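You operate a simulated robot arm through the tools that you are given. There is no shell and no other tool. Be economical: measure what you need, move in short steps, check, and stop when the job is done.

The job below is to be done with a simulated two-armed robot. You get a single attempt, and the scene is never put back.

## Task
Pick up the can that says "rivet" from the top of the stores counter with one hand, pass it to the other hand and put it in the good tray. Set down upright: can.

Only the result counts: the job must be done as asked and must still hold three seconds after the hand-in. Knocking over, shifting, dropping, spilling or breaking anything else fails it.

## Robot
Two 7-joint arms with two-finger parallel grippers on one trunk, on a base that drives. Base frame: it is fixed to the floor where the robot stands at the start and does not move with it; the origin is under the middle of the robot, x ahead of it, y to its left, z up; the surface under the hand at the start is at about z = 88. Lengths are in cm, angles in degrees, forces in N, time in s.
The left shoulder is at the start at [7, 18.7, 119], the right one opposite. With the tool pointing down near the work surface each hand reaches from about 32 to 80 cm from the robot's upright axis, wherever it stands, measured 20 degrees to its own side. Places, roughly: good tray inside (13x19 cm) [52, 206, 88]. Payload 3.91 kg a hand.
The tool frame of a hand sits at the grasp point between the pads (the TCP): z along the fingers, y along the line on which they close. The tips reach 3 cm beyond it. Largest opening 11 cm; finger width 2, thickness 1; the body of the gripper, 4.8 by 11.2 cm, starts 5.5 cm behind the TCP.
Orientation is told as [roll, pitch, yaw] about the base's x, y, z axes, in that order, counted from this pose: with the fingers straight down and closing along the base's y, the tool's x points along the base's -x, its y along +y and its z along -z.

## Interface
- The arms move only by the tool play_rows. It takes "left_motion", "right_motion" or both (then of equal length, played together; a hand with none holds still); each is text: rows parted by semicolons, each of 7 numbers parted by spaces: the shift along the tool's x, y, z in units of 20 mm (1.0 is 20 mm), then the turn, a rotation vector about the tool's x, y, z in units of 5 degrees (1.0 is 5 degrees), then the finger opening in cm, from 0 to 11. In form: x y z ax ay az jaw; .... A call has 1 to 12 rows; each row shifts and turns the commanded pose from where the row before left it, along the tool's axes as they then stand. A call with a number of a shift or a turn outside -1 to 1 is refused whole. Each row takes 0.2 s and may step no farther than 5 cm and 8.6 degrees from the row before; otherwise, or with a gripper value out of range, the whole call is refused. A pose out of reach is approached as far as the arm can. The call stops where the force on the tool passes 40 N (or 10 N more than at its start, if that is more) or the arm is blocked; 0.2 s more then pass. Each finger travels about 7.2 cm/s and halts on what it meets, pressing with about 32 N; the grip force reading is that of the motor and also rises with nothing between the fingers. The clock runs only during rows and for 0.2 s after the last one: add rows that do not move to give the fingers time. The reply holds the time, the measured pose of the TCP, the force on the tool along the base axes, the opening and the grip force, in the units named above and with some noise, with the torque about the TCP (base axes, N m) and any sound that the robot's microphone picked up.
- Cameras (640 x 400 px; columns grow to the right, rows downward): "scene" is now at [14.43, 1.93, 142.41]; the picture's right is [0.26, -0.97, 0.00], its down [-0.46, -0.12, -0.88] and it looks along [0.85, 0.23, -0.47] (base axes); focal length 257 px, centre (320, 200). "left" rides on the left gripper at [7.2, -1.7, -10.3] in its tool frame; the picture's right is [0.23, 0.97, 0.00], its down [-0.76, 0.18, -0.62] and it looks along [-0.61, 0.14, 0.78] (tool axes); focal length 222 px, centre (320, 200). "right" rides on the right gripper at [7.2, 1.7, -10.3] in its tool frame; the picture's right is [-0.23, 0.97, 0.00], its down [-0.76, -0.18, -0.62] and it looks along [-0.61, -0.14, 0.78] (tool axes); focal length 222 px, centre (320, 200). There is no depth. A picture from a camera that has moved, and an enlarged one, comes with that camera's place and axes in the base frame and with its lens. The place of the scene camera against the robot may be out by one fixed shift of up to 1.2 cm in any direction.
- snapshot(camera): a new picture of that camera. The clock stands still meanwhile.
- raise_lower(by): slides the trunk up (or, below 0, down) by that many cm; the arms and the scene camera ride with it, the base frame stays. It gives what a move gives, with no picture.
- roll_base(legs): drives the robot by 1 to 6 legs, each [ahead, turn to the left] in cm and degrees, along the robot's own axes; the way and the turn of a leg run together, so that a leg with both is an arc; at most 150 cm and 180 degrees a leg. The arms and the cameras ride along, it lands a little off, and it stops where it bumps. It gives what a move gives.
- aim_head(pan, tilt): turns the head with the scene camera to pan (to the left, within 86 degrees either way) and tilt (down, from -29 to 69), counted from straight ahead of the robot. It gives what a move gives.
- zoom(camera, box): a new picture of the part [left, top, right, bottom] of that camera's present view, enlarged. The clock stands still meanwhile.
- close_job(): hands the job in; it is judged then, once.

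Work in short steps. Places have to be worked out from the pictures, the camera data and where the tool is seen: move nearer, look again, correct. Check each grasp and each placing, and mend what went wrong. You have 120 turns and 92 pictures in all, those below and enlarged ones among them. Open the grippers and draw the arms clear of the work before you hand the job in, unless the task says otherwise; then end with one line.

The tools are called after "Emit:" as name(argument=value, ...) on one line, values as JSON. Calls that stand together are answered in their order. play_rows: Moves the arms, as the interface text tells. Its arguments: {"type":"object","properties":{"left_motion":{"type":"string"},"right_motion":{"type":"string"}},"required":[]} The other tools are called the same way: raise_lower (by) slides the trunk up or down; roll_base (legs) drives the base; aim_head (pan, tilt) turns the head that bears the scene camera; snapshot (camera) takes a picture; zoom (camera, box) takes an enlarged picture of a part of a camera's view; close_job () hands the job in.

At the start:

```text
time: 0.0
left_eef_pos: [52.81, 29.12, 113.32]
left_tool_rot: [-0.1, 0.0, 0.0]
left_contact_force: [0.0, -0.2, -0.9]
left_wrist_torque: [0.03, 0.01, 0.02]
left_width: 10.98
left_grip_force: 0.0
right_eef_pos: [45.2, -6.81, 127.67]
right_tool_rot: [0.0, 0.0, 0.0]
right_contact_force: [-0.8, 0.5, -0.3]
right_wrist_torque: [0.01, -0.01, -0.04]
right_width: 11.0
right_grip_force: 0.2
trunk travel left (down, up): [-70.0, 24.0]
robot x, y, heading: [-0.14, -0.07, -0.1]
head pan, tilt: [15.1, 28.3]
```

scene: 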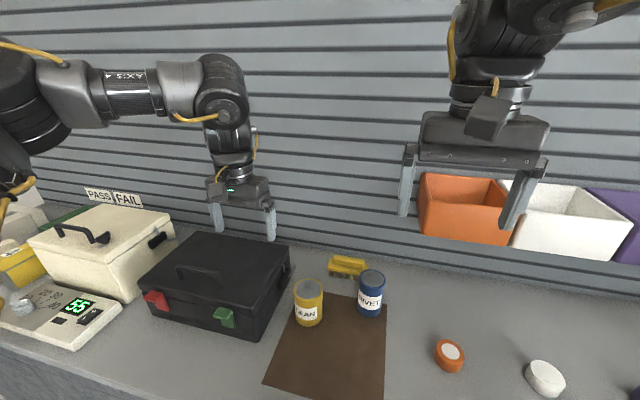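
right: 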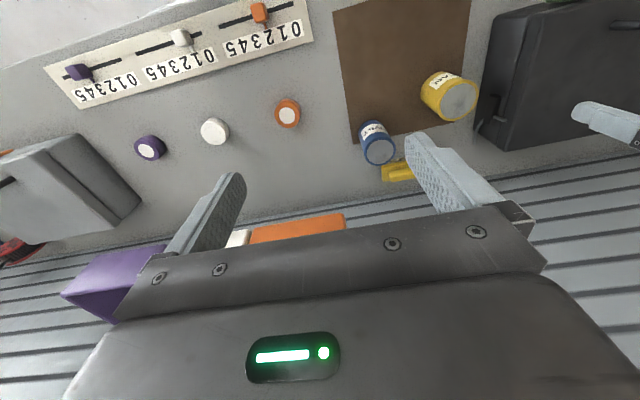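
left: 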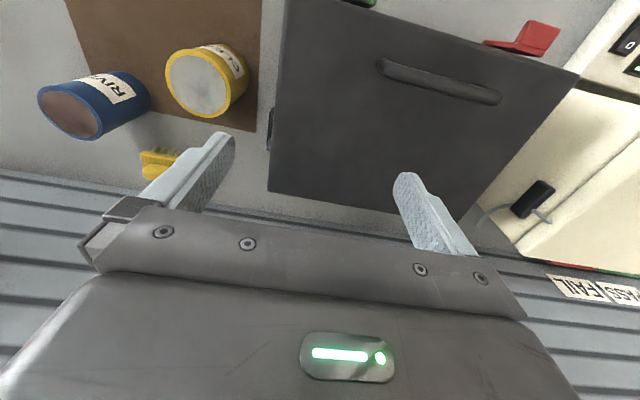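

I'll look closely at the rivet can and pan left towards the tray area.

Emit:
zoom(camera="scene", box=[260, 240, 420, 340])

Emit:
zoom(camera="left", box=[0, 20, 280, 200])

Emit:
aim_head(pan=75, tilt=20)

Emit:
snapshot(camera="scene")

```text
4.00 times, centred on (340, 290) of scene
camera zoom: at [14.43, 1.93, 142.41], right [0.26, -0.97, 0.0], down [-0.46, -0.12, -0.88], along [0.85, 0.23, -0.47], focal length 1027 px, centre (240, -160)
```

zoom: 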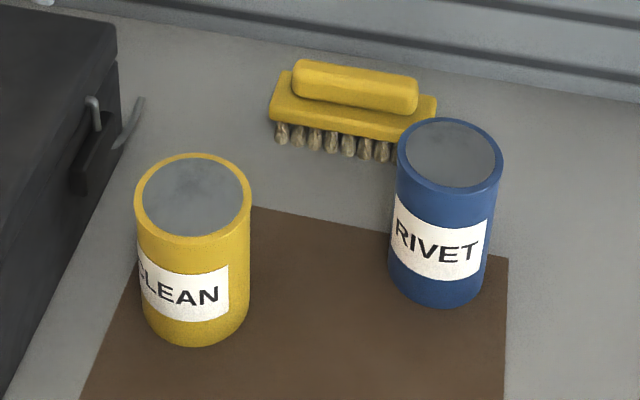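

```text
2.22 times, centred on (140, 110) of left
camera zoom: at [45.44, 27.42, 123.65], right [-0.23, 0.97, 0.0], down [0.76, 0.18, 0.62], along [0.61, 0.14, -0.78], focal length 494 px, centre (720, 400)
```

zoom: 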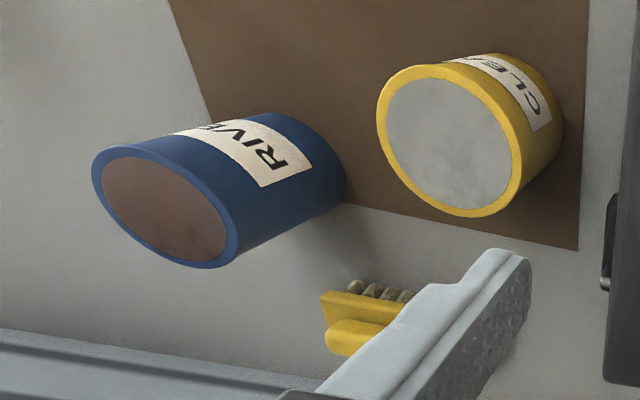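

```text
time: 1.3
left_eef_pos: [52.74, 29.18, 113.32]
left_tool_rot: [0.0, 0.0, 0.0]
left_contact_force: [1.4, 0.0, 0.1]
left_wrist_torque: [0.0, 0.02, 0.0]
left_width: 11.0
left_grip_force: 0.1
right_eef_pos: [45.13, -6.73, 127.71]
right_tool_rot: [0.0, 0.0, 0.0]
right_contact_force: [0.1, -0.1, -0.8]
right_wrist_torque: [-0.03, 0.01, 0.0]
right_width: 10.97
right_grip_force: 0.0
trunk travel left (down, up): [-70.0, 24.0]
robot x, y, heading: [0.14, -0.24, -0.1]
head pan, tilt: [75.0, 20.0]
```

```text
86 pictures are left
camera scene: at [8.05, 8.56, 143.75], right [0.97, -0.26, 0.0], down [-0.09, -0.33, -0.94], along [0.24, 0.91, -0.34], focal length 257 px, centre (320, 200)
```

scene: 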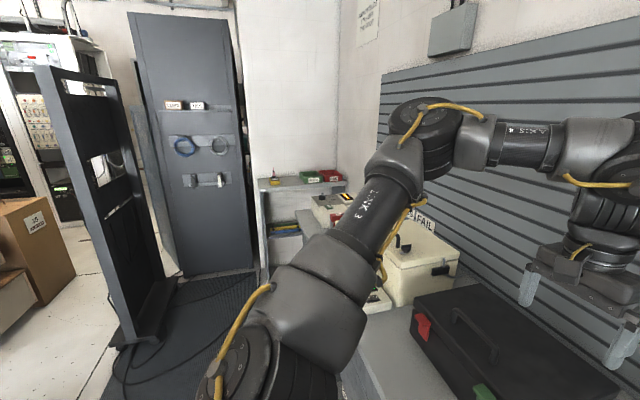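

The tray at y≈206 looks to be a green or red one on the far counter; I zoom in there.

Emit:
zoom(camera="scene", box=[240, 150, 400, 250])

```text
4.00 times, centred on (320, 200) of scene
camera zoom: at [8.05, 8.56, 143.75], right [0.97, -0.26, 0.0], down [-0.09, -0.33, -0.94], along [0.24, 0.91, -0.34], focal length 1027 px, centre (320, 200)
```

zoom: 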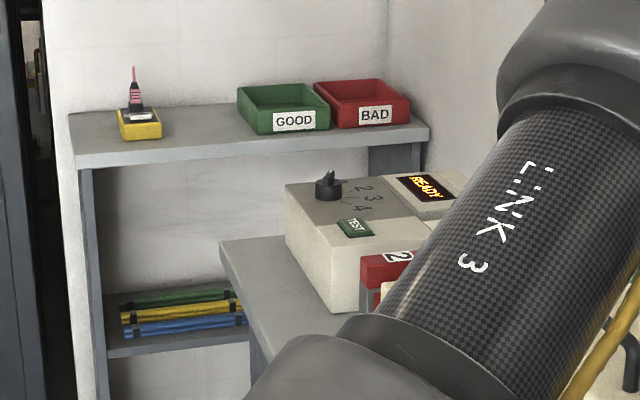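

The GOOD tray is green and stands on the end counter. The rivet can is at about (60, 1.7), top z≈98, diameter ≈6. Plan: the left hand grips the can low with a tilted tool, and the right hand takes it from above at the top. First I tilt the left tool forward in place and move the right arm aside.

Emit:
play_rows(left_motion="0 0 0 0 -1 0 11;0 0 0 0 -1 0 11;0 0 0 0 -1 0 11;0 0 0 0 -1 0 11;0 0 0 0 -1 0 11;0 0 0 0 -1 0 11;0 0 0 0 -1 0 11;0 0 0 0 -1 0 11;0 0 0 0 -1 0 11;0 0 0 0 -1 0 11;0 0 0 0 -1 0 11;0 0 0 0 0 0 11", right_motion="0 -1 0 0 0 0 11;0 -1 0 0 0 0 11;0 -1 0 0 0 0 11;0 -1 0 0 0 0 11;0 -1 0 0 0 0 11;0 -1 0 0 0 0 11;0 -1 0 0 0 0 11;0 -1 0 0 0 0 11;0 -1 0 0 0 0 11;0 -1 0 0 0 0 11;0 0 0 0 0 0 11;0 0 0 0 0 0 11")

Emit:
aim_head(pan=10, tilt=32)

Emit:
snapshot(camera="scene")

```text
time: 3.9
left_eef_pos: [53.31, 29.69, 113.4]
left_tool_rot: [-0.1, -44.9, -0.1]
left_contact_force: [-0.2, 0.3, -0.1]
left_wrist_torque: [0.0, 0.01, -0.01]
left_width: 11.02
left_grip_force: 0.1
left hand out of reach, approached as far as the arm can: row 9, 10, 11
right_eef_pos: [39.82, -17.72, 123.35]
right_tool_rot: [0.0, 0.0, 0.0]
right_contact_force: [0.3, -0.2, -0.2]
right_wrist_torque: [-0.01, 0.01, 0.02]
right_width: 11.02
right_grip_force: 0.1
right hand out of reach, approached as far as the arm can: row 3, 4, 5, 6, 7, 8, 9, 10
trunk travel left (down, up): [-70.0, 24.0]
robot x, y, heading: [0.07, -0.5, -0.1]
head pan, tilt: [75.0, 20.0]
```

```text
time: 5.3
left_eef_pos: [53.3, 29.66, 113.31]
left_tool_rot: [-0.1, -44.9, -0.1]
left_contact_force: [-0.6, -0.5, -0.2]
left_wrist_torque: [0.0, 0.01, 0.0]
left_width: 11.0
left_grip_force: 0.1
right_eef_pos: [39.77, -17.76, 123.27]
right_tool_rot: [0.0, 0.0, -0.1]
right_contact_force: [0.5, -0.4, 0.8]
right_wrist_torque: [0.0, 0.0, -0.02]
right_width: 10.99
right_grip_force: 0.0
trunk travel left (down, up): [-70.0, 24.0]
robot x, y, heading: [0.45, 0.32, -0.0]
head pan, tilt: [10.0, 32.0]
```

```text
84 pictures are left
camera scene: at [14.45, 1.12, 141.83], right [0.17, -0.98, 0.0], down [-0.52, -0.09, -0.85], along [0.84, 0.15, -0.53], focal length 257 px, centre (320, 200)
```

scene: 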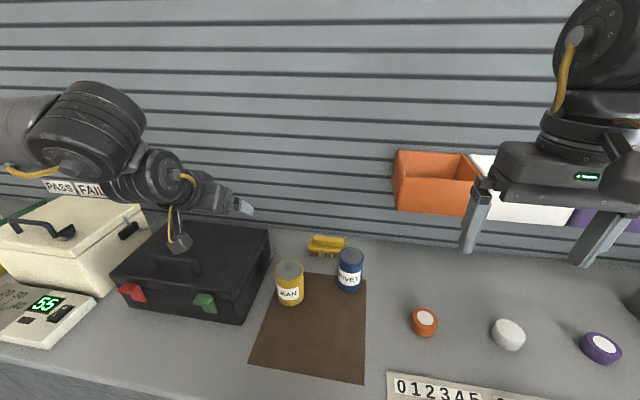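

The tilt stopped at 45° because the arm is too folded, so I need more distance. I back the base off 18 cm.

Emit:
roll_base(legs=[[-18, 0]])

Emit:
play_rows(left_motion="0 -1 0 0 0 0 11;0 -1 0 0 0 0 11;0 -1 0 0 0 0 11;0 -1 0 0 0 0 11;0 -1 0 0 0 0 11;0 -1 0 0 0 0 11;0 -1 0 0 0 0 11;0 -1 0 0 0 0 11;0 -1 0 0 0 0 11;0 -1 0 0 0 0 11", right_motion="-0.5 -1 0 0 0 0 11;-0.5 -1 0 0 0 0 11;-0.5 -1 0 0 0 0 11;-0.5 -1 0 0 0 0 11;-0.5 -1 0 0 0 0 11;-0.5 -1 0 0 0 0 11;-0.5 -1 0 0 0 0 11;-0.5 -1 0 0 0 0 11;0 0 0 0 0 0 11;0 0 0 0 0 0 11")

```text
time: 6.8
left_eef_pos: [35.31, 29.83, 113.42]
left_tool_rot: [-0.1, -44.8, 0.1]
left_contact_force: [0.2, -0.5, -0.5]
left_wrist_torque: [0.0, -0.03, 0.02]
left_width: 10.99
left_grip_force: 0.0
right_eef_pos: [21.87, -17.72, 123.38]
right_tool_rot: [0.0, 0.0, 0.1]
right_contact_force: [0.1, 0.0, 1.3]
right_wrist_torque: [-0.02, 0.02, 0.0]
right_width: 11.01
right_grip_force: 0.1
trunk travel left (down, up): [-70.0, 24.0]
robot x, y, heading: [-18.16, 0.02, 0.3]
head pan, tilt: [10.0, 32.0]
```

```text
time: 9.0
left_eef_pos: [43.84, 15.35, 115.01]
left_tool_rot: [-0.1, -44.8, -0.2]
left_contact_force: [0.8, 0.7, -0.3]
left_wrist_torque: [0.02, 0.01, 0.02]
left_width: 11.0
left_grip_force: 0.0
left hand out of reach, approached as far as the arm can: row 1, 2, 3, 4, 5, 6, 7, 8, 9, 10
right_eef_pos: [21.01, -19.93, 119.06]
right_tool_rot: [0.1, 0.1, -0.1]
right_contact_force: [0.5, -1.1, -0.8]
right_wrist_torque: [0.0, -0.02, 0.03]
right_width: 10.99
right_grip_force: 0.0
right hand out of reach, approached as far as the arm can: row 1, 2, 3, 4, 5, 6, 7, 8
trunk travel left (down, up): [-70.0, 24.0]
robot x, y, heading: [-17.88, 0.04, -0.0]
head pan, tilt: [10.0, 32.0]
```

Lowering the trunk will bring the shoulder nearer to the work height. The left hand stays above the case, so this is safe in a small step.

Emit:
raise_lower(by=-7)

Emit:
play_rows(left_motion="0 -1 0 0 0 0 11;0 -1 0 0 0 0 11;0 -1 0 0 0 0 11;0 -1 0 0 0 0 11", right_motion="-1 0 0 0 0 0 11;-1 0 0 0 0 0 11;-1 0 0 0 0 0 11;-1 0 0 0 0 0 11")

Emit:
snapshot(camera="scene")

```text
time: 10.1
left_eef_pos: [43.84, 15.45, 107.98]
left_tool_rot: [-0.1, -44.7, -0.2]
left_contact_force: [0.4, 0.0, 0.7]
left_wrist_torque: [0.04, -0.01, 0.02]
left_width: 11.01
left_grip_force: 0.1
right_eef_pos: [20.9, -19.85, 112.09]
right_tool_rot: [0.1, -0.1, -0.1]
right_contact_force: [-0.3, 0.2, 0.8]
right_wrist_torque: [0.0, 0.0, -0.01]
right_width: 10.99
right_grip_force: 0.0
trunk travel left (down, up): [-63.0, 31.0]
robot x, y, heading: [-17.98, 0.19, 0.4]
head pan, tilt: [10.0, 32.0]
```

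```text
time: 11.1
left_eef_pos: [45.73, 7.81, 108.28]
left_tool_rot: [0.0, -44.8, -0.4]
left_contact_force: [0.2, 0.5, -0.1]
left_wrist_torque: [0.02, 0.01, -0.01]
left_width: 10.99
left_grip_force: 0.1
left hand out of reach, approached as far as the arm can: row 1, 2, 3, 4
right_eef_pos: [26.52, -16.52, 111.07]
right_tool_rot: [0.1, -0.1, -0.4]
right_contact_force: [0.7, -0.5, -1.0]
right_wrist_torque: [0.01, 0.02, 0.03]
right_width: 11.0
right_grip_force: 0.1
right hand out of reach, approached as far as the arm can: row 1, 2, 3, 4
trunk travel left (down, up): [-63.0, 31.0]
robot x, y, heading: [-17.69, -0.22, -0.1]
head pan, tilt: [10.0, 32.0]
```

```text
83 pictures are left
camera scene: at [-3.44, 1.03, 134.81], right [0.18, -0.98, 0.0], down [-0.52, -0.09, -0.85], along [0.83, 0.15, -0.53], focal length 257 px, centre (320, 200)
```

scene: 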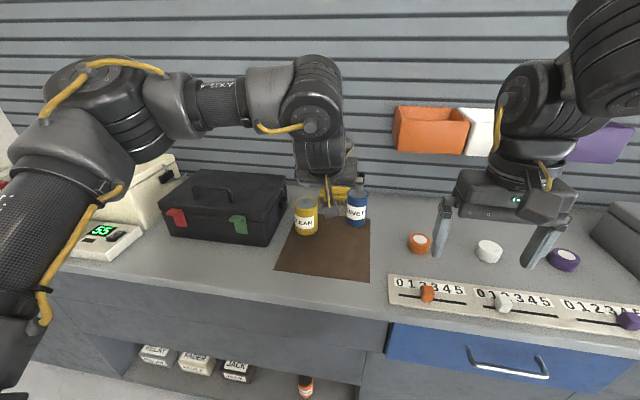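

Commanded pose is likely ahead of what the arm reaches: it is folded too close. I advance a little along the tool axis to see whether it becomes reachable.

Emit:
play_rows(left_motion="0 0 1 0 0 0 11;0 0 1 0 0 0 11;0 0 1 0 0 0 11")

```text
time: 11.8
left_eef_pos: [49.86, 7.84, 103.84]
left_tool_rot: [0.0, -44.8, -0.2]
left_contact_force: [0.9, -0.1, 0.4]
left_wrist_torque: [0.0, 0.03, 0.01]
left_width: 11.03
left_grip_force: 0.0
right_eef_pos: [26.51, -16.37, 111.14]
right_tool_rot: [0.1, -0.2, -0.2]
right_contact_force: [0.1, -0.8, -0.1]
right_wrist_torque: [-0.02, 0.05, 0.03]
right_width: 11.0
right_grip_force: 0.0
trunk travel left (down, up): [-63.0, 31.0]
robot x, y, heading: [-17.96, -0.42, -0.1]
head pan, tilt: [10.0, 32.0]
```

The commands act from the reached pose, and it is reachable here. Now I shift −y by 6 cm and try two more tilt steps.

Emit:
play_rows(left_motion="0 -1 0 0 0 0 11;0 -1 0 0 0 0 11;0 -1 0 0 0 0 11;0 0 0 0 -1 0 11;0 0 0 0 -1 0 11")

```text
time: 13.1
left_eef_pos: [49.9, 1.97, 104.06]
left_tool_rot: [-0.1, -54.9, -0.1]
left_contact_force: [-0.1, -0.8, 0.5]
left_wrist_torque: [0.03, 0.0, 0.04]
left_width: 11.0
left_grip_force: 0.2
right_eef_pos: [26.39, -16.39, 111.13]
right_tool_rot: [0.0, -0.1, -0.2]
right_contact_force: [0.4, 0.3, -0.1]
right_wrist_torque: [0.01, 0.02, 0.02]
right_width: 10.98
right_grip_force: 0.1
trunk travel left (down, up): [-63.0, 31.0]
robot x, y, heading: [-17.99, -0.4, 0.2]
head pan, tilt: [10.0, 32.0]
```

Now the tilt is 55° as wanted. I look through the left and scene cameras before descending.

Emit:
snapshot(camera="left")

Emit:
snapshot(camera="scene")

```text
82 pictures are left
camera left: at [37.2, 0.24, 104.08], right [-0.13, 0.97, -0.19], down [-0.07, 0.18, 0.98], along [0.99, 0.14, 0.05], focal length 222 px, centre (320, 200)
```

left: 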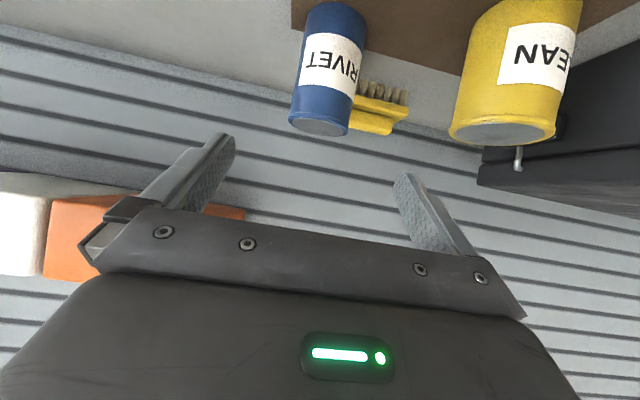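

```text
81 pictures are left
camera scene: at [-3.56, 1.12, 134.83], right [0.18, -0.98, 0.0], down [-0.52, -0.09, -0.85], along [0.83, 0.15, -0.53], focal length 257 px, centre (320, 200)
```

scene: 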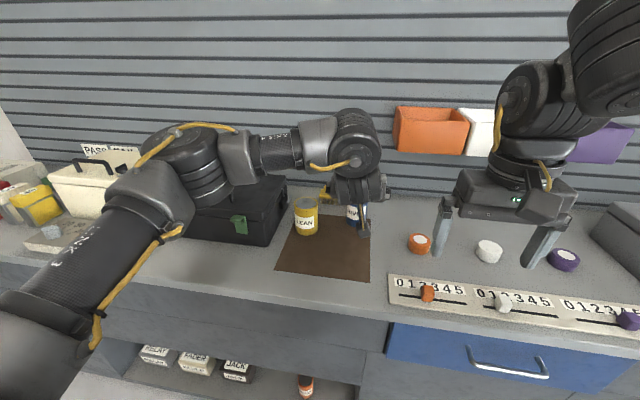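

Both views agree: can axis about (60, 1.7), top 98. I descend to the pre-grasp point (50.6, 1.7, 97.6) in front of the can.

Emit:
play_rows(left_motion="0.61 -0.03 0.53 0 0 0 11;0.61 -0.03 0.53 0 0 0 11;0.61 -0.03 0.53 0 0 0 11;0.61 -0.03 0.53 0 0 0 11")

Emit:
snapshot(camera="left")

Emit:
zoom(camera="scene", box=[200, 100, 440, 250])

```text
time: 14.1
left_eef_pos: [50.58, 1.91, 97.49]
left_tool_rot: [-0.1, -54.8, -0.2]
left_contact_force: [1.2, 0.5, -0.1]
left_wrist_torque: [0.01, -0.03, 0.03]
left_width: 11.0
left_grip_force: 0.1
right_eef_pos: [26.54, -16.45, 111.08]
right_tool_rot: [0.1, 0.0, -0.3]
right_contact_force: [0.3, -0.6, -0.4]
right_wrist_torque: [0.01, -0.03, 0.01]
right_width: 11.0
right_grip_force: 0.0
trunk travel left (down, up): [-63.0, 31.0]
robot x, y, heading: [-17.96, -0.31, -0.0]
head pan, tilt: [10.0, 32.0]
```

```text
80 pictures are left
camera left: at [37.83, 0.15, 97.52], right [-0.13, 0.97, -0.19], down [-0.07, 0.18, 0.98], along [0.99, 0.14, 0.05], focal length 222 px, centre (320, 200)
```

left: 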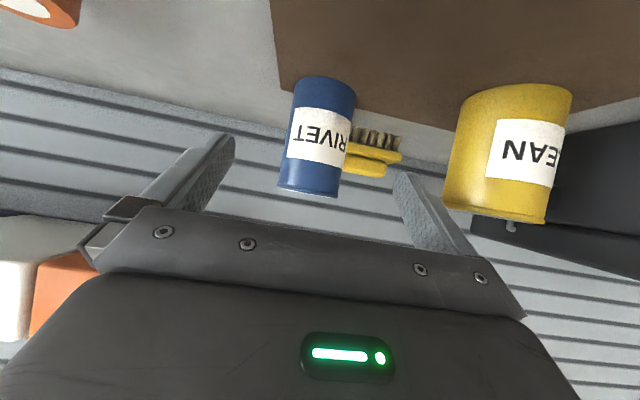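

```text
2.67 times, centred on (320, 175) of scene
camera zoom: at [-3.5, 1.14, 134.82], right [0.18, -0.98, 0.0], down [-0.52, -0.09, -0.85], along [0.83, 0.15, -0.53], focal length 685 px, centre (320, 267)
```

zoom: 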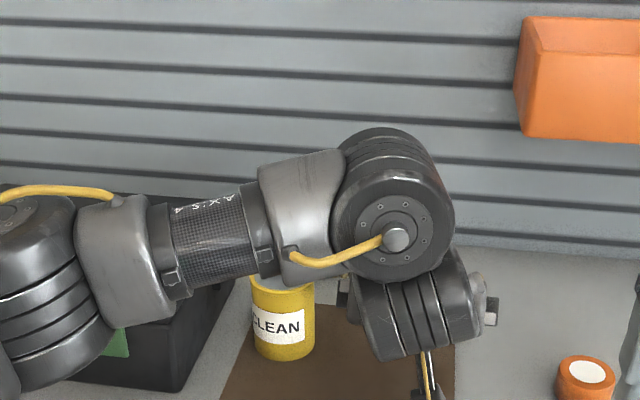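

The can lies centred ahead of the fingers. I advance along the tool axis, 7 cm first.

Emit:
play_rows(left_motion="0 0 0.88 0 0 0 11;0 0 0.88 0 0 0 11;0 0 0.88 0 0 0 11;0 0 0.88 0 0 0 11")

Emit:
snapshot(camera="left")

Emit:
snapshot(camera="right")

```text
time: 15.1
left_eef_pos: [56.32, 1.66, 93.65]
left_tool_rot: [0.0, -54.8, -0.2]
left_contact_force: [-0.7, -1.0, -0.3]
left_wrist_torque: [0.0, 0.03, 0.0]
left_width: 11.0
left_grip_force: 0.0
right_eef_pos: [26.46, -16.42, 111.1]
right_tool_rot: [0.1, -0.1, -0.3]
right_contact_force: [-0.1, 0.1, 0.2]
right_wrist_torque: [0.0, -0.02, 0.04]
right_width: 11.0
right_grip_force: 0.0
trunk travel left (down, up): [-63.0, 31.0]
robot x, y, heading: [-18.01, -0.04, 0.1]
head pan, tilt: [10.0, 32.0]
```

```text
78 pictures are left
camera left: at [43.55, 0.06, 93.54], right [-0.13, 0.97, -0.19], down [-0.07, 0.18, 0.98], along [0.99, 0.14, 0.04], focal length 222 px, centre (320, 200)
```

left: 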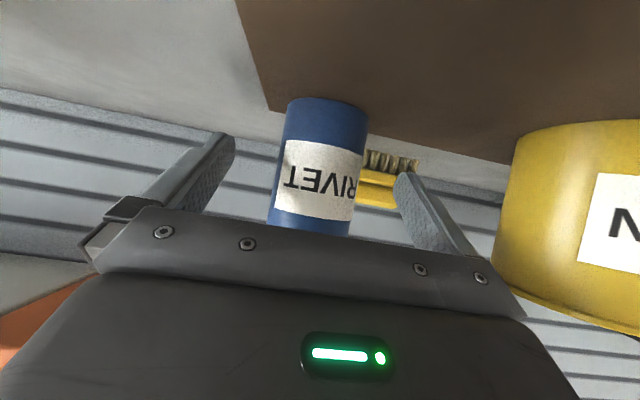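

```text
77 pictures are left
camera right: at [19.32, -14.7, 121.36], right [0.23, 0.97, 0.0], down [0.76, -0.18, 0.62], along [0.61, -0.14, -0.78], focal length 222 px, centre (320, 200)
```

right: 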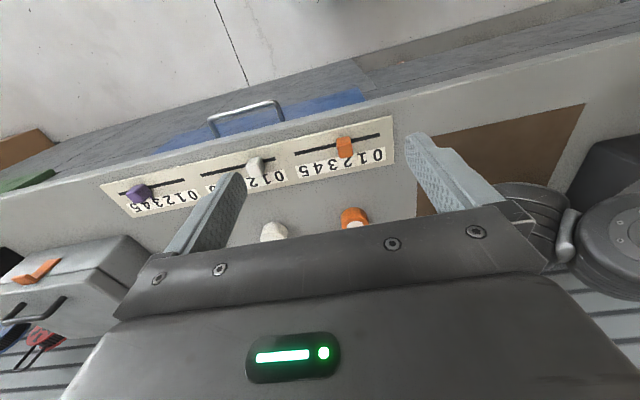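

Clearance on both sides is fine; I advance the last 3.5 cm.

Emit:
play_rows(left_motion="0 0.05 0.88 0 0 0 11;0 0.05 0.88 0 0 0 11")

Emit:
snapshot(camera="left")

```text
time: 15.7
left_eef_pos: [59.29, 1.97, 91.55]
left_tool_rot: [0.0, -54.9, -0.2]
left_contact_force: [0.4, 0.2, -0.3]
left_wrist_torque: [0.0, 0.01, -0.04]
left_width: 10.99
left_grip_force: 0.0
right_eef_pos: [26.52, -16.39, 111.06]
right_tool_rot: [0.0, -0.1, -0.2]
right_contact_force: [-0.4, -0.4, -0.8]
right_wrist_torque: [0.0, 0.03, 0.01]
right_width: 11.01
right_grip_force: 0.1
trunk travel left (down, up): [-63.0, 31.0]
robot x, y, heading: [-18.27, -0.17, 0.1]
head pan, tilt: [10.0, 32.0]
```

```text
76 pictures are left
camera left: at [46.47, 0.29, 91.54], right [-0.13, 0.97, -0.19], down [-0.07, 0.18, 0.98], along [0.99, 0.14, 0.05], focal length 222 px, centre (320, 200)
```

left: 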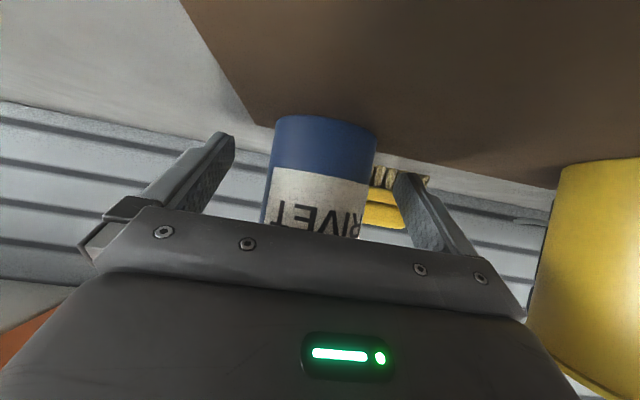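

The can is between the fingers without contact; I close gently while holding still.

Emit:
play_rows(left_motion="0 0 0 0 0 0 8;0 0 0 0 0 0 6.5;0 0 0 0 0 0 5;0 0 0 0 0 0 3;0 0 0 0 0 0 3;0 0 0 0 0 0 3")

Emit:
snapshot(camera="left")

```text
time: 17.1
left_eef_pos: [59.14, 1.86, 91.52]
left_tool_rot: [0.1, -54.8, -0.2]
left_contact_force: [-0.9, -0.4, 0.3]
left_wrist_torque: [0.02, 0.03, -0.02]
left_width: 5.93
left_grip_force: 31.7
right_eef_pos: [26.42, -16.47, 111.11]
right_tool_rot: [0.1, -0.1, -0.4]
right_contact_force: [0.0, -0.5, -0.1]
right_wrist_torque: [0.0, -0.01, 0.02]
right_width: 11.02
right_grip_force: 0.2
trunk travel left (down, up): [-63.0, 31.0]
robot x, y, heading: [-17.96, -0.2, 0.1]
head pan, tilt: [10.0, 32.0]
```

```text
75 pictures are left
camera left: at [46.43, 0.26, 91.54], right [-0.13, 0.97, -0.19], down [-0.07, 0.18, 0.98], along [0.99, 0.14, 0.04], focal length 222 px, centre (320, 200)
```

left: 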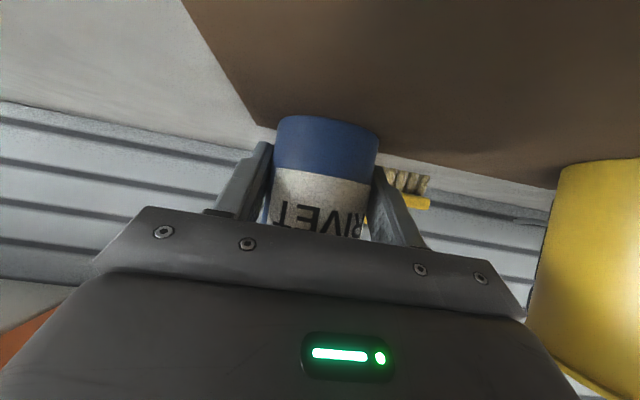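

Gripped at 5.93 cm. I lift straight up 12 cm.

Emit:
play_rows(left_motion="-0.41 0 -0.29 0 0 0 3;-0.82 0 -0.57 0 0 0 3;-0.82 0 -0.57 0 0 0 3;-0.82 0 -0.57 0 0 0 3;-0.82 0 -0.57 0 0 0 3;-0.82 0 -0.57 0 0 0 3;-0.82 0 -0.57 0 0 0 3")

Emit:
snapshot(camera="scene")

Emit:
snapshot(camera="left")

```text
time: 18.6
left_eef_pos: [59.27, 1.85, 104.57]
left_tool_rot: [-0.2, -54.9, -0.2]
left_contact_force: [-0.2, -0.2, -3.4]
left_wrist_torque: [0.0, 0.03, -0.03]
left_width: 5.95
left_grip_force: 31.9
right_eef_pos: [26.26, -16.39, 111.13]
right_tool_rot: [0.0, -0.1, -0.4]
right_contact_force: [0.0, 0.5, 0.1]
right_wrist_torque: [-0.01, 0.03, 0.0]
right_width: 10.99
right_grip_force: 0.3
trunk travel left (down, up): [-63.0, 31.0]
robot x, y, heading: [-17.9, -0.1, 0.1]
head pan, tilt: [10.0, 32.0]
```

```text
74 pictures are left
camera scene: at [-3.56, 1.07, 134.82], right [0.18, -0.98, 0.0], down [-0.52, -0.09, -0.85], along [0.83, 0.15, -0.53], focal length 257 px, centre (320, 200)
```

scene: 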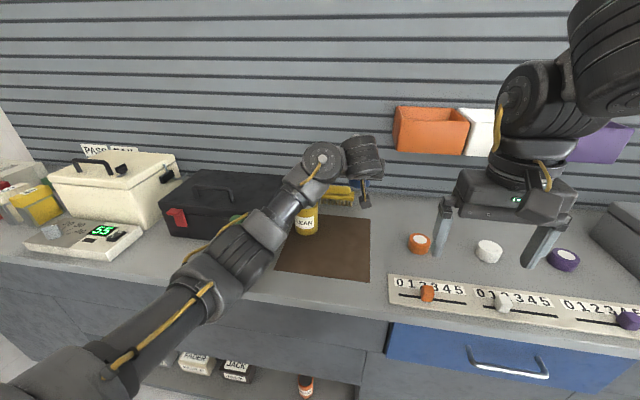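

```text
73 pictures are left
camera left: at [46.53, 0.16, 104.59], right [-0.13, 0.97, -0.19], down [-0.07, 0.18, 0.98], along [0.99, 0.14, 0.04], focal length 222 px, centre (320, 200)
```

left: 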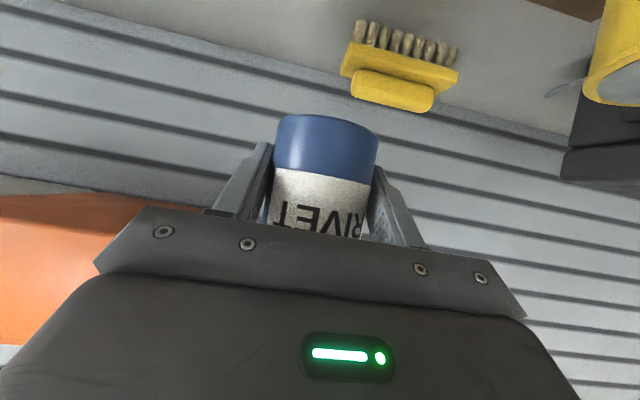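

Held securely. I back the base off for free room before the handover.

Emit:
roll_base(legs=[[-30, 0]])

Emit:
play_rows(left_motion="0.28 0 -0.41 0.82 0 0.57 3;0.28 0 -0.41 0.82 0 0.57 3;0.28 0 -0.41 0.82 0 0.57 3;0.28 0 -0.41 0.82 0 0.57 3;0.28 0 -0.41 0.82 0 0.57 3;0.28 0 -0.41 0.82 0 0.57 3;0 0 0 0.82 0 0.57 3;0 0 0 0.82 0 0.57 3;0 0 0 0.82 0 0.57 3;0 0 0 0.82 0 0.57 3")

Emit:
snapshot(camera="scene")

```text
time: 20.7
left_eef_pos: [29.12, 2.03, 104.5]
left_tool_rot: [0.0, -54.8, 0.1]
left_contact_force: [-0.1, 0.6, -2.9]
left_wrist_torque: [0.0, 0.01, 0.03]
left_width: 5.9
left_grip_force: 32.2
right_eef_pos: [-3.59, -16.4, 111.08]
right_tool_rot: [0.0, -0.2, -0.3]
right_contact_force: [0.2, -0.4, -0.2]
right_wrist_torque: [0.0, 0.0, 0.01]
right_width: 11.02
right_grip_force: 0.0
trunk travel left (down, up): [-63.0, 31.0]
robot x, y, heading: [-47.94, -0.29, 0.4]
head pan, tilt: [10.0, 32.0]
```

```text
time: 22.9
left_eef_pos: [25.07, 2.89, 104.27]
left_tool_rot: [-0.7, -54.9, -49.5]
left_contact_force: [-0.4, 0.0, -2.7]
left_wrist_torque: [0.02, 0.0, 0.0]
left_width: 5.94
left_grip_force: 32.1
left hand out of reach, approached as far as the arm can: row 8, 9, 10
right_eef_pos: [-3.48, -16.54, 111.07]
right_tool_rot: [0.1, -0.1, -0.3]
right_contact_force: [0.3, 0.2, 0.7]
right_wrist_torque: [0.01, 0.01, -0.01]
right_width: 11.0
right_grip_force: 0.1
trunk travel left (down, up): [-63.0, 31.0]
robot x, y, heading: [-47.94, 0.07, 0.3]
head pan, tilt: [10.0, 32.0]
```

```text
72 pictures are left
camera scene: at [-33.55, 1.03, 134.82], right [0.18, -0.98, 0.0], down [-0.52, -0.1, -0.85], along [0.83, 0.15, -0.53], focal length 257 px, centre (320, 200)
```

scene: 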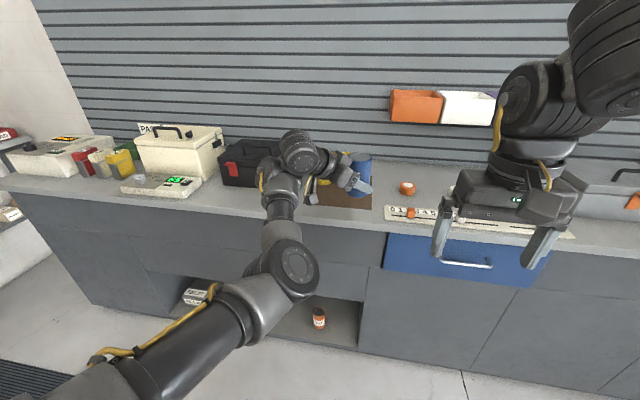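

Held, now at yaw −49.5°. I bring the hand nearer and slightly left so it can yaw further.

Emit:
play_rows(left_motion="0.59 -0.44 -0.84 0 0 0 3;0.59 -0.44 -0.84 0 0 0 3;0.59 -0.44 -0.84 0 0 0 3;0.59 -0.44 -0.84 0 0 0 3;0.59 -0.44 -0.84 0 0 0 3;0.59 -0.44 -0.84 0 0 0 3;0 0 0 0.82 0 0.57 3;0 0 0 0.82 0 0.57 3;0 0 0 0.82 0 0.57 3;0 0 0 0.82 0 0.57 3;0 0 0 0.82 0 0.57 3;0 0 0 0.82 0 0.57 3")

```text
time: 25.5
left_eef_pos: [25.34, 5.87, 103.01]
left_tool_rot: [-0.8, -55.2, -79.5]
left_contact_force: [-0.2, -0.3, -3.5]
left_wrist_torque: [-0.01, -0.01, 0.02]
left_width: 5.89
left_grip_force: 32.3
left hand out of reach, approached as far as the arm can: row 1, 2, 3, 4, 5, 6
right_eef_pos: [-3.56, -16.5, 111.09]
right_tool_rot: [0.1, -0.1, -0.2]
right_contact_force: [0.5, 0.1, 0.3]
right_wrist_torque: [-0.03, -0.01, 0.02]
right_width: 11.04
right_grip_force: 0.1
trunk travel left (down, up): [-63.0, 31.0]
robot x, y, heading: [-48.22, -0.52, 0.4]
head pan, tilt: [10.0, 32.0]
```

Yaw is now −79.5°. I try two more yaw steps and then drawing closer in −x.

Emit:
play_rows(left_motion="0 0 0 0.82 0 0.57 3;0 0 0 0.82 0 0.57 3;0 -1 0 0 0 0 3;0 -1 0 0 0 0 3;0 -1 0 0 0 0 3;0 -1 0 0 0 0 3;0 -1 0 0 0 0 3")

Emit:
aim_head(pan=0, tilt=30)

Emit:
snapshot(camera="scene")

```text
time: 27.1
left_eef_pos: [21.5, 5.66, 102.99]
left_tool_rot: [-0.7, -55.3, -89.3]
left_contact_force: [0.4, 0.3, -2.8]
left_wrist_torque: [0.05, 0.0, -0.01]
left_width: 5.92
left_grip_force: 31.3
left hand out of reach, approached as far as the arm can: row 5, 6, 7
right_eef_pos: [-3.64, -16.55, 111.17]
right_tool_rot: [0.0, -0.1, -0.2]
right_contact_force: [0.1, 0.3, -0.2]
right_wrist_torque: [-0.02, 0.0, 0.01]
right_width: 11.04
right_grip_force: 0.1
trunk travel left (down, up): [-63.0, 31.0]
robot x, y, heading: [-47.97, -0.23, 0.4]
head pan, tilt: [10.0, 32.0]
```

```text
time: 27.8
left_eef_pos: [21.45, 5.84, 102.94]
left_tool_rot: [-0.7, -55.2, -89.3]
left_contact_force: [0.3, 0.0, -3.5]
left_wrist_torque: [0.04, -0.04, 0.01]
left_width: 5.92
left_grip_force: 32.0
right_eef_pos: [-3.55, -16.44, 111.07]
right_tool_rot: [0.1, -0.1, -0.2]
right_contact_force: [0.5, -0.3, -0.1]
right_wrist_torque: [-0.03, -0.02, 0.0]
right_width: 11.0
right_grip_force: 0.1
trunk travel left (down, up): [-63.0, 31.0]
robot x, y, heading: [-48.14, -0.2, 0.3]
head pan, tilt: [0.0, 30.0]
```

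```text
71 pictures are left
camera scene: at [-33.34, -0.53, 135.13], right [0.01, -1.0, 0.0], down [-0.5, 0.0, -0.87], along [0.87, 0.01, -0.5], focal length 257 px, centre (320, 200)
```

scene: 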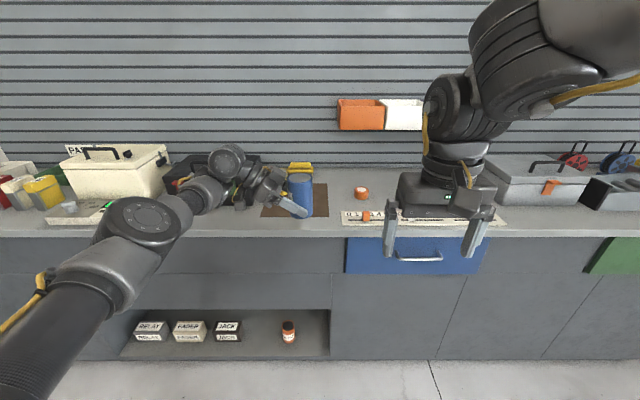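

Left yaw is −89°, can upright. I back up 10 cm more, move the left hand to the right and lower, and start turning the right hand to yaw +90.

Emit:
roll_base(legs=[[-10, 0]])

Emit:
play_rows(left_motion="-0.07 0 0.97 0 0 0 3;-0.07 0 0.97 0 0 0 3;-0.07 0 0.97 0 0 0 3;-0.07 0 0.97 0 0 0 3;-0.07 0 0.97 0 0 0 3;-0.07 0 0.97 0 0 0 3;0 0 0 0 0 0 3;0 0 0 0 0 0 3;0 0 0 0 0 0 3;0 0 0 0 0 0 3", right_motion="0 0 0 0 0 -1 11;0 0 0 0 0 -1 11;0 0 0 0 0 -1 11;0 0 0 0 0 -1 11;0 0 0 0 0 -1 11;0 0 0 0 0 -1 11;0 0 0 0 0 -1 11;0 0 0 0 0 -1 11;0 0 0 0 0 -1 11;0 0 0 0 0 -1 11")

Emit:
snapshot(camera="scene")

```text
time: 29.0
left_eef_pos: [11.31, 5.79, 103.05]
left_tool_rot: [-0.5, -55.2, -89.4]
left_contact_force: [-1.1, -0.3, -2.2]
left_wrist_torque: [0.07, -0.01, 0.0]
left_width: 5.93
left_grip_force: 31.7
right_eef_pos: [-13.72, -16.53, 111.08]
right_tool_rot: [0.1, -0.2, -0.3]
right_contact_force: [-1.0, -0.8, 0.4]
right_wrist_torque: [0.02, -0.03, -0.02]
right_width: 10.99
right_grip_force: 0.1
trunk travel left (down, up): [-63.0, 31.0]
robot x, y, heading: [-58.4, -0.21, 0.5]
head pan, tilt: [0.0, 30.0]
```

```text
time: 31.2
left_eef_pos: [11.27, -4.26, 97.15]
left_tool_rot: [-0.8, -55.2, -89.3]
left_contact_force: [-0.1, -0.6, -3.6]
left_wrist_torque: [0.01, -0.01, -0.03]
left_width: 5.91
left_grip_force: 32.8
right_eef_pos: [-21.94, 6.46, 110.19]
right_tool_rot: [2.4, -1.2, 47.9]
right_contact_force: [0.2, 0.4, 0.1]
right_wrist_torque: [-0.02, -0.04, 0.03]
right_width: 10.99
right_grip_force: 0.1
right hand out of reach, approached as far as the arm can: row 1, 2, 3, 4, 5, 6, 7, 8, 9, 10
trunk travel left (down, up): [-63.0, 31.0]
robot x, y, heading: [-58.42, -0.44, 0.7]
head pan, tilt: [0.0, 30.0]
```

```text
70 pictures are left
camera scene: at [-43.42, -0.56, 135.13], right [0.01, -1.0, 0.0], down [-0.5, 0.0, -0.87], along [0.87, 0.01, -0.5], focal length 257 px, centre (320, 200)
```

scene: 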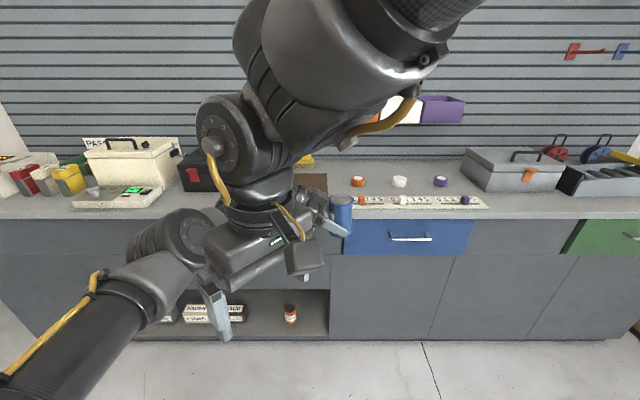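

The right arm is awkwardly folded and has swung inward near the left. I move it out to the right and slightly forward in one direction away from the left arm.

Emit:
play_rows(right_motion="0.5 -0.8 0.1 0 0 0 11;0.5 -0.8 0.1 0 0 0 11;0.5 -0.8 0.1 0 0 0 11;0.5 -0.8 0.1 0 0 0 11;0.5 -0.8 0.1 0 0 0 11;0.5 -0.8 0.1 0 0 0 11;0.5 -0.8 0.1 0 0 0 11;0.5 -0.8 0.1 0 0 0 11")

Emit:
snapshot(camera="scene")

```text
time: 33.0
left_eef_pos: [11.35, -4.37, 97.09]
left_tool_rot: [-0.7, -55.2, -89.2]
left_contact_force: [0.2, -0.5, -2.4]
left_wrist_torque: [0.02, 0.01, -0.03]
left_width: 5.9
left_grip_force: 32.2
right_eef_pos: [-20.98, 6.49, 112.35]
right_tool_rot: [1.7, -1.9, 48.9]
right_contact_force: [0.0, 0.1, 1.0]
right_wrist_torque: [0.01, -0.02, -0.01]
right_width: 11.02
right_grip_force: 0.2
right hand out of reach, approached as far as the arm can: row 1, 2, 3, 4, 5, 6, 7, 8
trunk travel left (down, up): [-63.0, 31.0]
robot x, y, heading: [-58.48, -0.67, 0.5]
head pan, tilt: [0.0, 30.0]
```

```text
69 pictures are left
camera scene: at [-43.45, -0.59, 135.14], right [0.01, -1.0, 0.0], down [-0.5, 0.0, -0.87], along [0.87, 0.01, -0.5], focal length 257 px, centre (320, 200)
```

scene: 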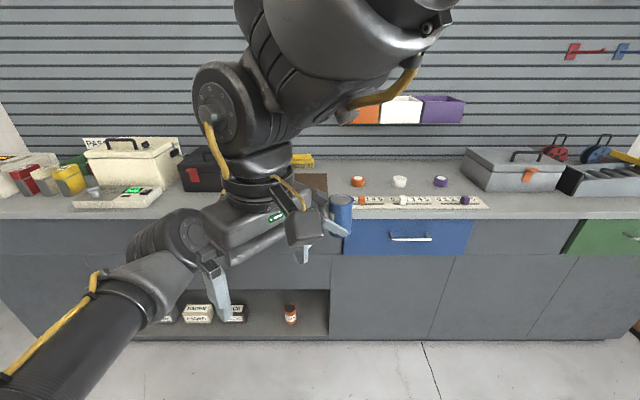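

Still stuck because it is folded. I'll move it straight forward a few cm to unfold, keeping clear of the left hand.

Emit:
play_rows(right_motion="-0.67 -0.74 0 0 0 0 11;-0.67 -0.74 0 0 0 0 11;-0.67 -0.74 0 0 0 0 11;-0.67 -0.74 0 0 0 0 11")

```text
time: 34.0
left_eef_pos: [11.25, -4.32, 97.14]
left_tool_rot: [-0.8, -55.2, -89.2]
left_contact_force: [0.5, -0.1, -3.1]
left_wrist_torque: [0.03, -0.01, -0.03]
left_width: 5.91
left_grip_force: 31.6
right_eef_pos: [-16.42, 9.33, 116.27]
right_tool_rot: [1.5, -3.1, 49.2]
right_contact_force: [0.6, -0.1, 0.9]
right_wrist_torque: [-0.02, -0.02, 0.0]
right_width: 11.02
right_grip_force: 0.1
right hand out of reach, approached as far as the arm can: row 1, 2, 3, 4
trunk travel left (down, up): [-63.0, 31.0]
robot x, y, heading: [-58.75, -0.06, 0.4]
head pan, tilt: [0.0, 30.0]
```

Rising along a limit surface: lowering should free it. Nothing is below the right hand there, so I move it down while undoing some yaw.

Emit:
play_rows(right_motion="0 0 1 0 0 0.5 11;0 0 1 0 0 0.5 11;0 0 1 0 0 0.5 11;0 0 1 0 0 0.5 11;0 0 1 0 0 0.5 11")

Emit:
snapshot(camera="scene")

```text
time: 35.4
left_eef_pos: [11.21, -4.25, 97.18]
left_tool_rot: [-0.8, -55.1, -89.2]
left_contact_force: [0.9, 0.3, -3.1]
left_wrist_torque: [0.03, 0.05, -0.01]
left_width: 5.91
left_grip_force: 32.0
right_eef_pos: [-15.86, 8.92, 107.4]
right_tool_rot: [2.5, -3.7, 35.7]
right_contact_force: [-0.8, -0.1, 0.6]
right_wrist_torque: [-0.01, 0.0, 0.01]
right_width: 10.99
right_grip_force: 0.0
right hand out of reach, approached as far as the arm can: row 1
trunk travel left (down, up): [-63.0, 31.0]
robot x, y, heading: [-58.36, -0.43, 0.3]
head pan, tilt: [0.0, 30.0]
stopped in row 5 (right hand): the arm was blocked; the commanded pose is now the measured one
```

```text
68 pictures are left
camera scene: at [-43.48, -0.61, 135.14], right [0.01, -1.0, 0.0], down [-0.5, 0.0, -0.87], along [0.87, 0.01, -0.5], focal length 257 px, centre (320, 200)
```

scene: 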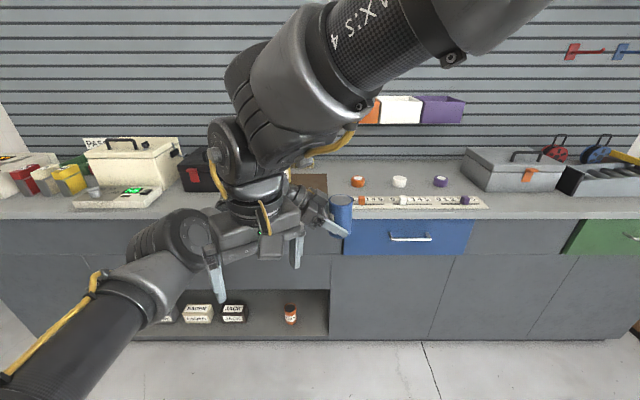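

The right hand touched the left forearm and stopped; the can is still held. Now I move right purely −y, a touch up.

Emit:
play_rows(right_motion="0.58 -0.81 -0.3 0 0 0 11;0.58 -0.81 -0.3 0 0 0 11;0.58 -0.81 0 0 0 0 11;0.58 -0.81 0 0 0 0 11;0.58 -0.81 0 0 0 0 11;0.58 -0.81 0 0 0 0 11")

Emit:
snapshot(camera="scene")

```text
time: 36.8
left_eef_pos: [11.3, -4.42, 97.3]
left_tool_rot: [-0.6, -55.2, -89.3]
left_contact_force: [-0.1, -0.4, -2.7]
left_wrist_torque: [0.06, 0.01, -0.01]
left_width: 5.9
left_grip_force: 32.0
right_eef_pos: [-19.32, 1.24, 108.34]
right_tool_rot: [2.2, -3.5, 35.8]
right_contact_force: [-0.3, -0.6, 0.5]
right_wrist_torque: [0.02, -0.03, 0.02]
right_width: 11.01
right_grip_force: 0.0
right hand out of reach, approached as far as the arm can: row 3, 4, 5, 6
trunk travel left (down, up): [-63.0, 31.0]
robot x, y, heading: [-58.15, -0.37, 0.6]
head pan, tilt: [0.0, 30.0]
```

```text
67 pictures are left
camera scene: at [-43.5, -0.61, 135.14], right [0.01, -1.0, 0.0], down [-0.5, 0.0, -0.87], along [0.87, 0.01, -0.5], focal length 257 px, centre (320, 200)
```

scene: 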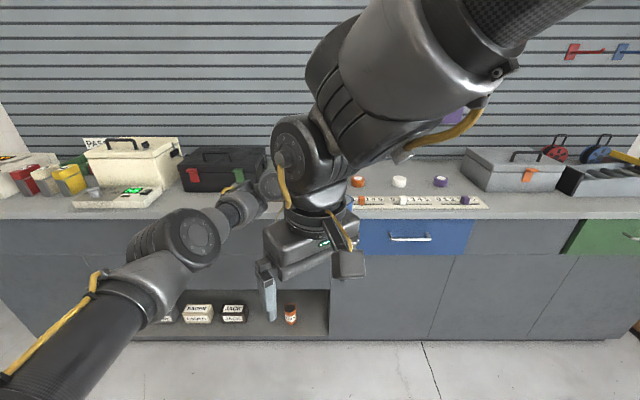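

It cleared the left forearm. Now down 10 cm, then on to −y.

Emit:
play_rows(right_motion="0.2 -0.4 0.9 0 0 0 11;0.2 -0.4 0.9 0 0 0 11;0.2 -0.4 0.9 0 0 0 11;0.2 -0.4 0.9 0 0 0 11;0.58 -0.81 0 0 0 0 11;0.58 -0.81 0 0 0 0 11;0.58 -0.81 0 0 0 0 11;0.58 -0.81 0 0 0 0 11;0.58 -0.81 0 0 0 0 11;0.58 -0.81 0 0 0 0 11;0.58 -0.81 0 0 0 0 11;0.58 -0.81 0 0 0 0 11")

```text
time: 39.4
left_eef_pos: [11.63, -4.8, 96.86]
left_tool_rot: [-1.2, -55.1, -89.0]
left_contact_force: [0.9, 0.3, -4.2]
left_wrist_torque: [0.05, -0.01, -0.02]
left_width: 5.94
left_grip_force: 32.1
right_eef_pos: [-27.28, -4.08, 100.07]
right_tool_rot: [2.7, -1.8, 37.1]
right_contact_force: [1.0, -0.2, -0.1]
right_wrist_torque: [0.06, 0.06, -0.04]
right_width: 11.0
right_grip_force: 0.0
right hand out of reach, approached as far as the arm can: row 1, 2, 3, 4, 5, 6, 7, 8, 9, 10, 11, 12
trunk travel left (down, up): [-63.0, 31.0]
robot x, y, heading: [-58.25, -0.29, 0.7]
head pan, tilt: [0.0, 30.0]
```

Emit:
snapshot(camera="scene")

```text
66 pictures are left
camera scene: at [-42.92, -1.03, 135.07], right [0.01, -1.0, 0.0], down [-0.5, 0.0, -0.86], along [0.86, 0.01, -0.5], focal length 257 px, centre (320, 200)
```

scene: 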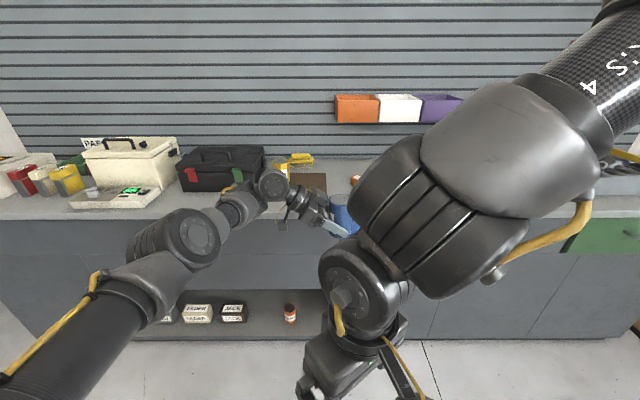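

The right hand is now low and close to the body. I move it out to the right and forward, clear of the left hand.

Emit:
play_rows(right_motion="0.2 -0.96 0.2 0 0 0.3 11;0.2 -0.96 0.2 0 0 0.3 11;0.2 -0.96 0.2 0 0 0.3 11;0.2 -0.96 0.2 0 0 0.3 11;0.2 -0.96 0 0 0 0.3 11;0.2 -0.96 0 0 0 0.3 11;0.2 -0.96 0 0 0 0.3 11;0.2 -0.96 0 0 0 0.3 11;0.2 -0.96 0 0 0 0 11;0.2 -0.96 0 0 0 0 11")

Emit:
snapshot(camera="scene")

```text
time: 41.6
left_eef_pos: [11.23, -4.3, 96.97]
left_tool_rot: [-0.8, -55.2, -89.2]
left_contact_force: [-0.8, 0.3, -2.8]
left_wrist_torque: [0.01, 0.02, 0.02]
left_width: 5.89
left_grip_force: 31.6
right_eef_pos: [-23.52, -15.15, 98.66]
right_tool_rot: [2.8, -2.9, 23.8]
right_contact_force: [-0.7, -0.6, -0.5]
right_wrist_torque: [-0.01, -0.01, -0.01]
right_width: 10.99
right_grip_force: 0.0
right hand out of reach, approached as far as the arm can: row 4, 5, 6, 7, 8, 9, 10
trunk travel left (down, up): [-63.0, 31.0]
robot x, y, heading: [-58.41, -0.27, 0.3]
head pan, tilt: [0.0, 30.0]
```

```text
65 pictures are left
camera scene: at [-43.4, -0.63, 135.13], right [0.01, -1.0, 0.0], down [-0.5, 0.0, -0.87], along [0.87, 0.01, -0.5], focal length 257 px, centre (320, 200)
```

scene: 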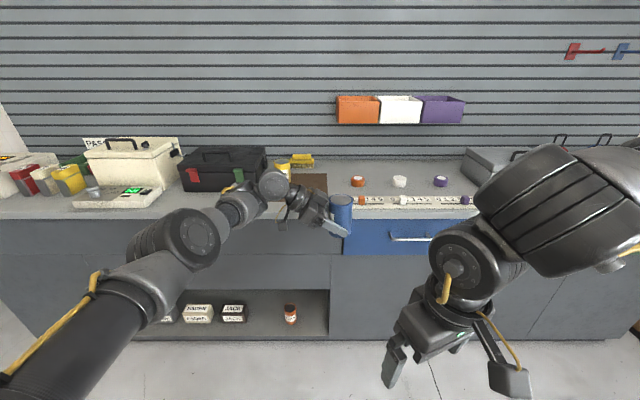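

Now the right arm is on its own side. I extend it forward-right.

Emit:
play_rows(right_motion="-0.74 -0.66 0 0 0 0 11;-0.74 -0.66 0 0 0 0 11;-0.74 -0.66 0 0 0 0 11;-0.74 -0.66 0 0 0 0 11;-0.74 -0.66 0 0 0 0 11;-0.74 -0.66 0 0 0 0 11;-0.74 -0.66 0 0 0 0 11;-0.74 -0.66 0 0 0 0 11;-0.74 -0.66 0 0 0 0 11;-0.74 -0.66 0 0 0 0 11;-0.74 -0.66 0 0 0 0 11;-0.74 -0.66 0 0 0 0 11")

```text
time: 44.2
left_eef_pos: [11.28, -4.41, 97.1]
left_tool_rot: [-0.8, -55.1, -89.4]
left_contact_force: [0.0, -0.6, -2.9]
left_wrist_torque: [0.0, 0.0, 0.01]
left_width: 5.9
left_grip_force: 32.0
right_eef_pos: [-23.39, -15.14, 98.51]
right_tool_rot: [3.0, -3.0, 23.7]
right_contact_force: [0.5, -0.3, 0.3]
right_wrist_torque: [0.01, -0.01, -0.01]
right_width: 11.0
right_grip_force: 0.1
right hand out of reach, approached as far as the arm can: row 1, 2, 3, 4, 5, 6, 7, 8, 9, 10, 11, 12
trunk travel left (down, up): [-63.0, 31.0]
robot x, y, heading: [-58.14, -0.02, 0.2]
head pan, tilt: [0.0, 30.0]
```

Forward is blocked by a joint limit. I turn the yaw back to 0 and lower a little to get off the limit.

Emit:
play_rows(right_motion="0 0 0 0 0 1 11;0 0 0 0 0 1 11;0 0 0 0 0 1 11;0 0 0 0 0 1 11;0 0 0 0 0 1 11;0 0 1 0 0 0 11;0 0 1 0 0 0 11;-1 0 0 0 0 0 11;-1 0 0 0 0 0 11")

```text
time: 46.2
left_eef_pos: [11.34, -4.35, 97.16]
left_tool_rot: [-0.9, -55.1, -89.3]
left_contact_force: [0.6, 0.4, -2.9]
left_wrist_torque: [0.02, -0.03, -0.01]
left_width: 5.91
left_grip_force: 32.2
right_eef_pos: [-19.3, -14.99, 94.29]
right_tool_rot: [3.9, -1.3, -1.1]
right_contact_force: [-0.4, 0.2, -0.2]
right_wrist_torque: [0.0, 0.02, -0.03]
right_width: 10.98
right_grip_force: 0.1
trunk travel left (down, up): [-63.0, 31.0]
robot x, y, heading: [-58.05, -0.38, 0.4]
head pan, tilt: [0.0, 30.0]
```

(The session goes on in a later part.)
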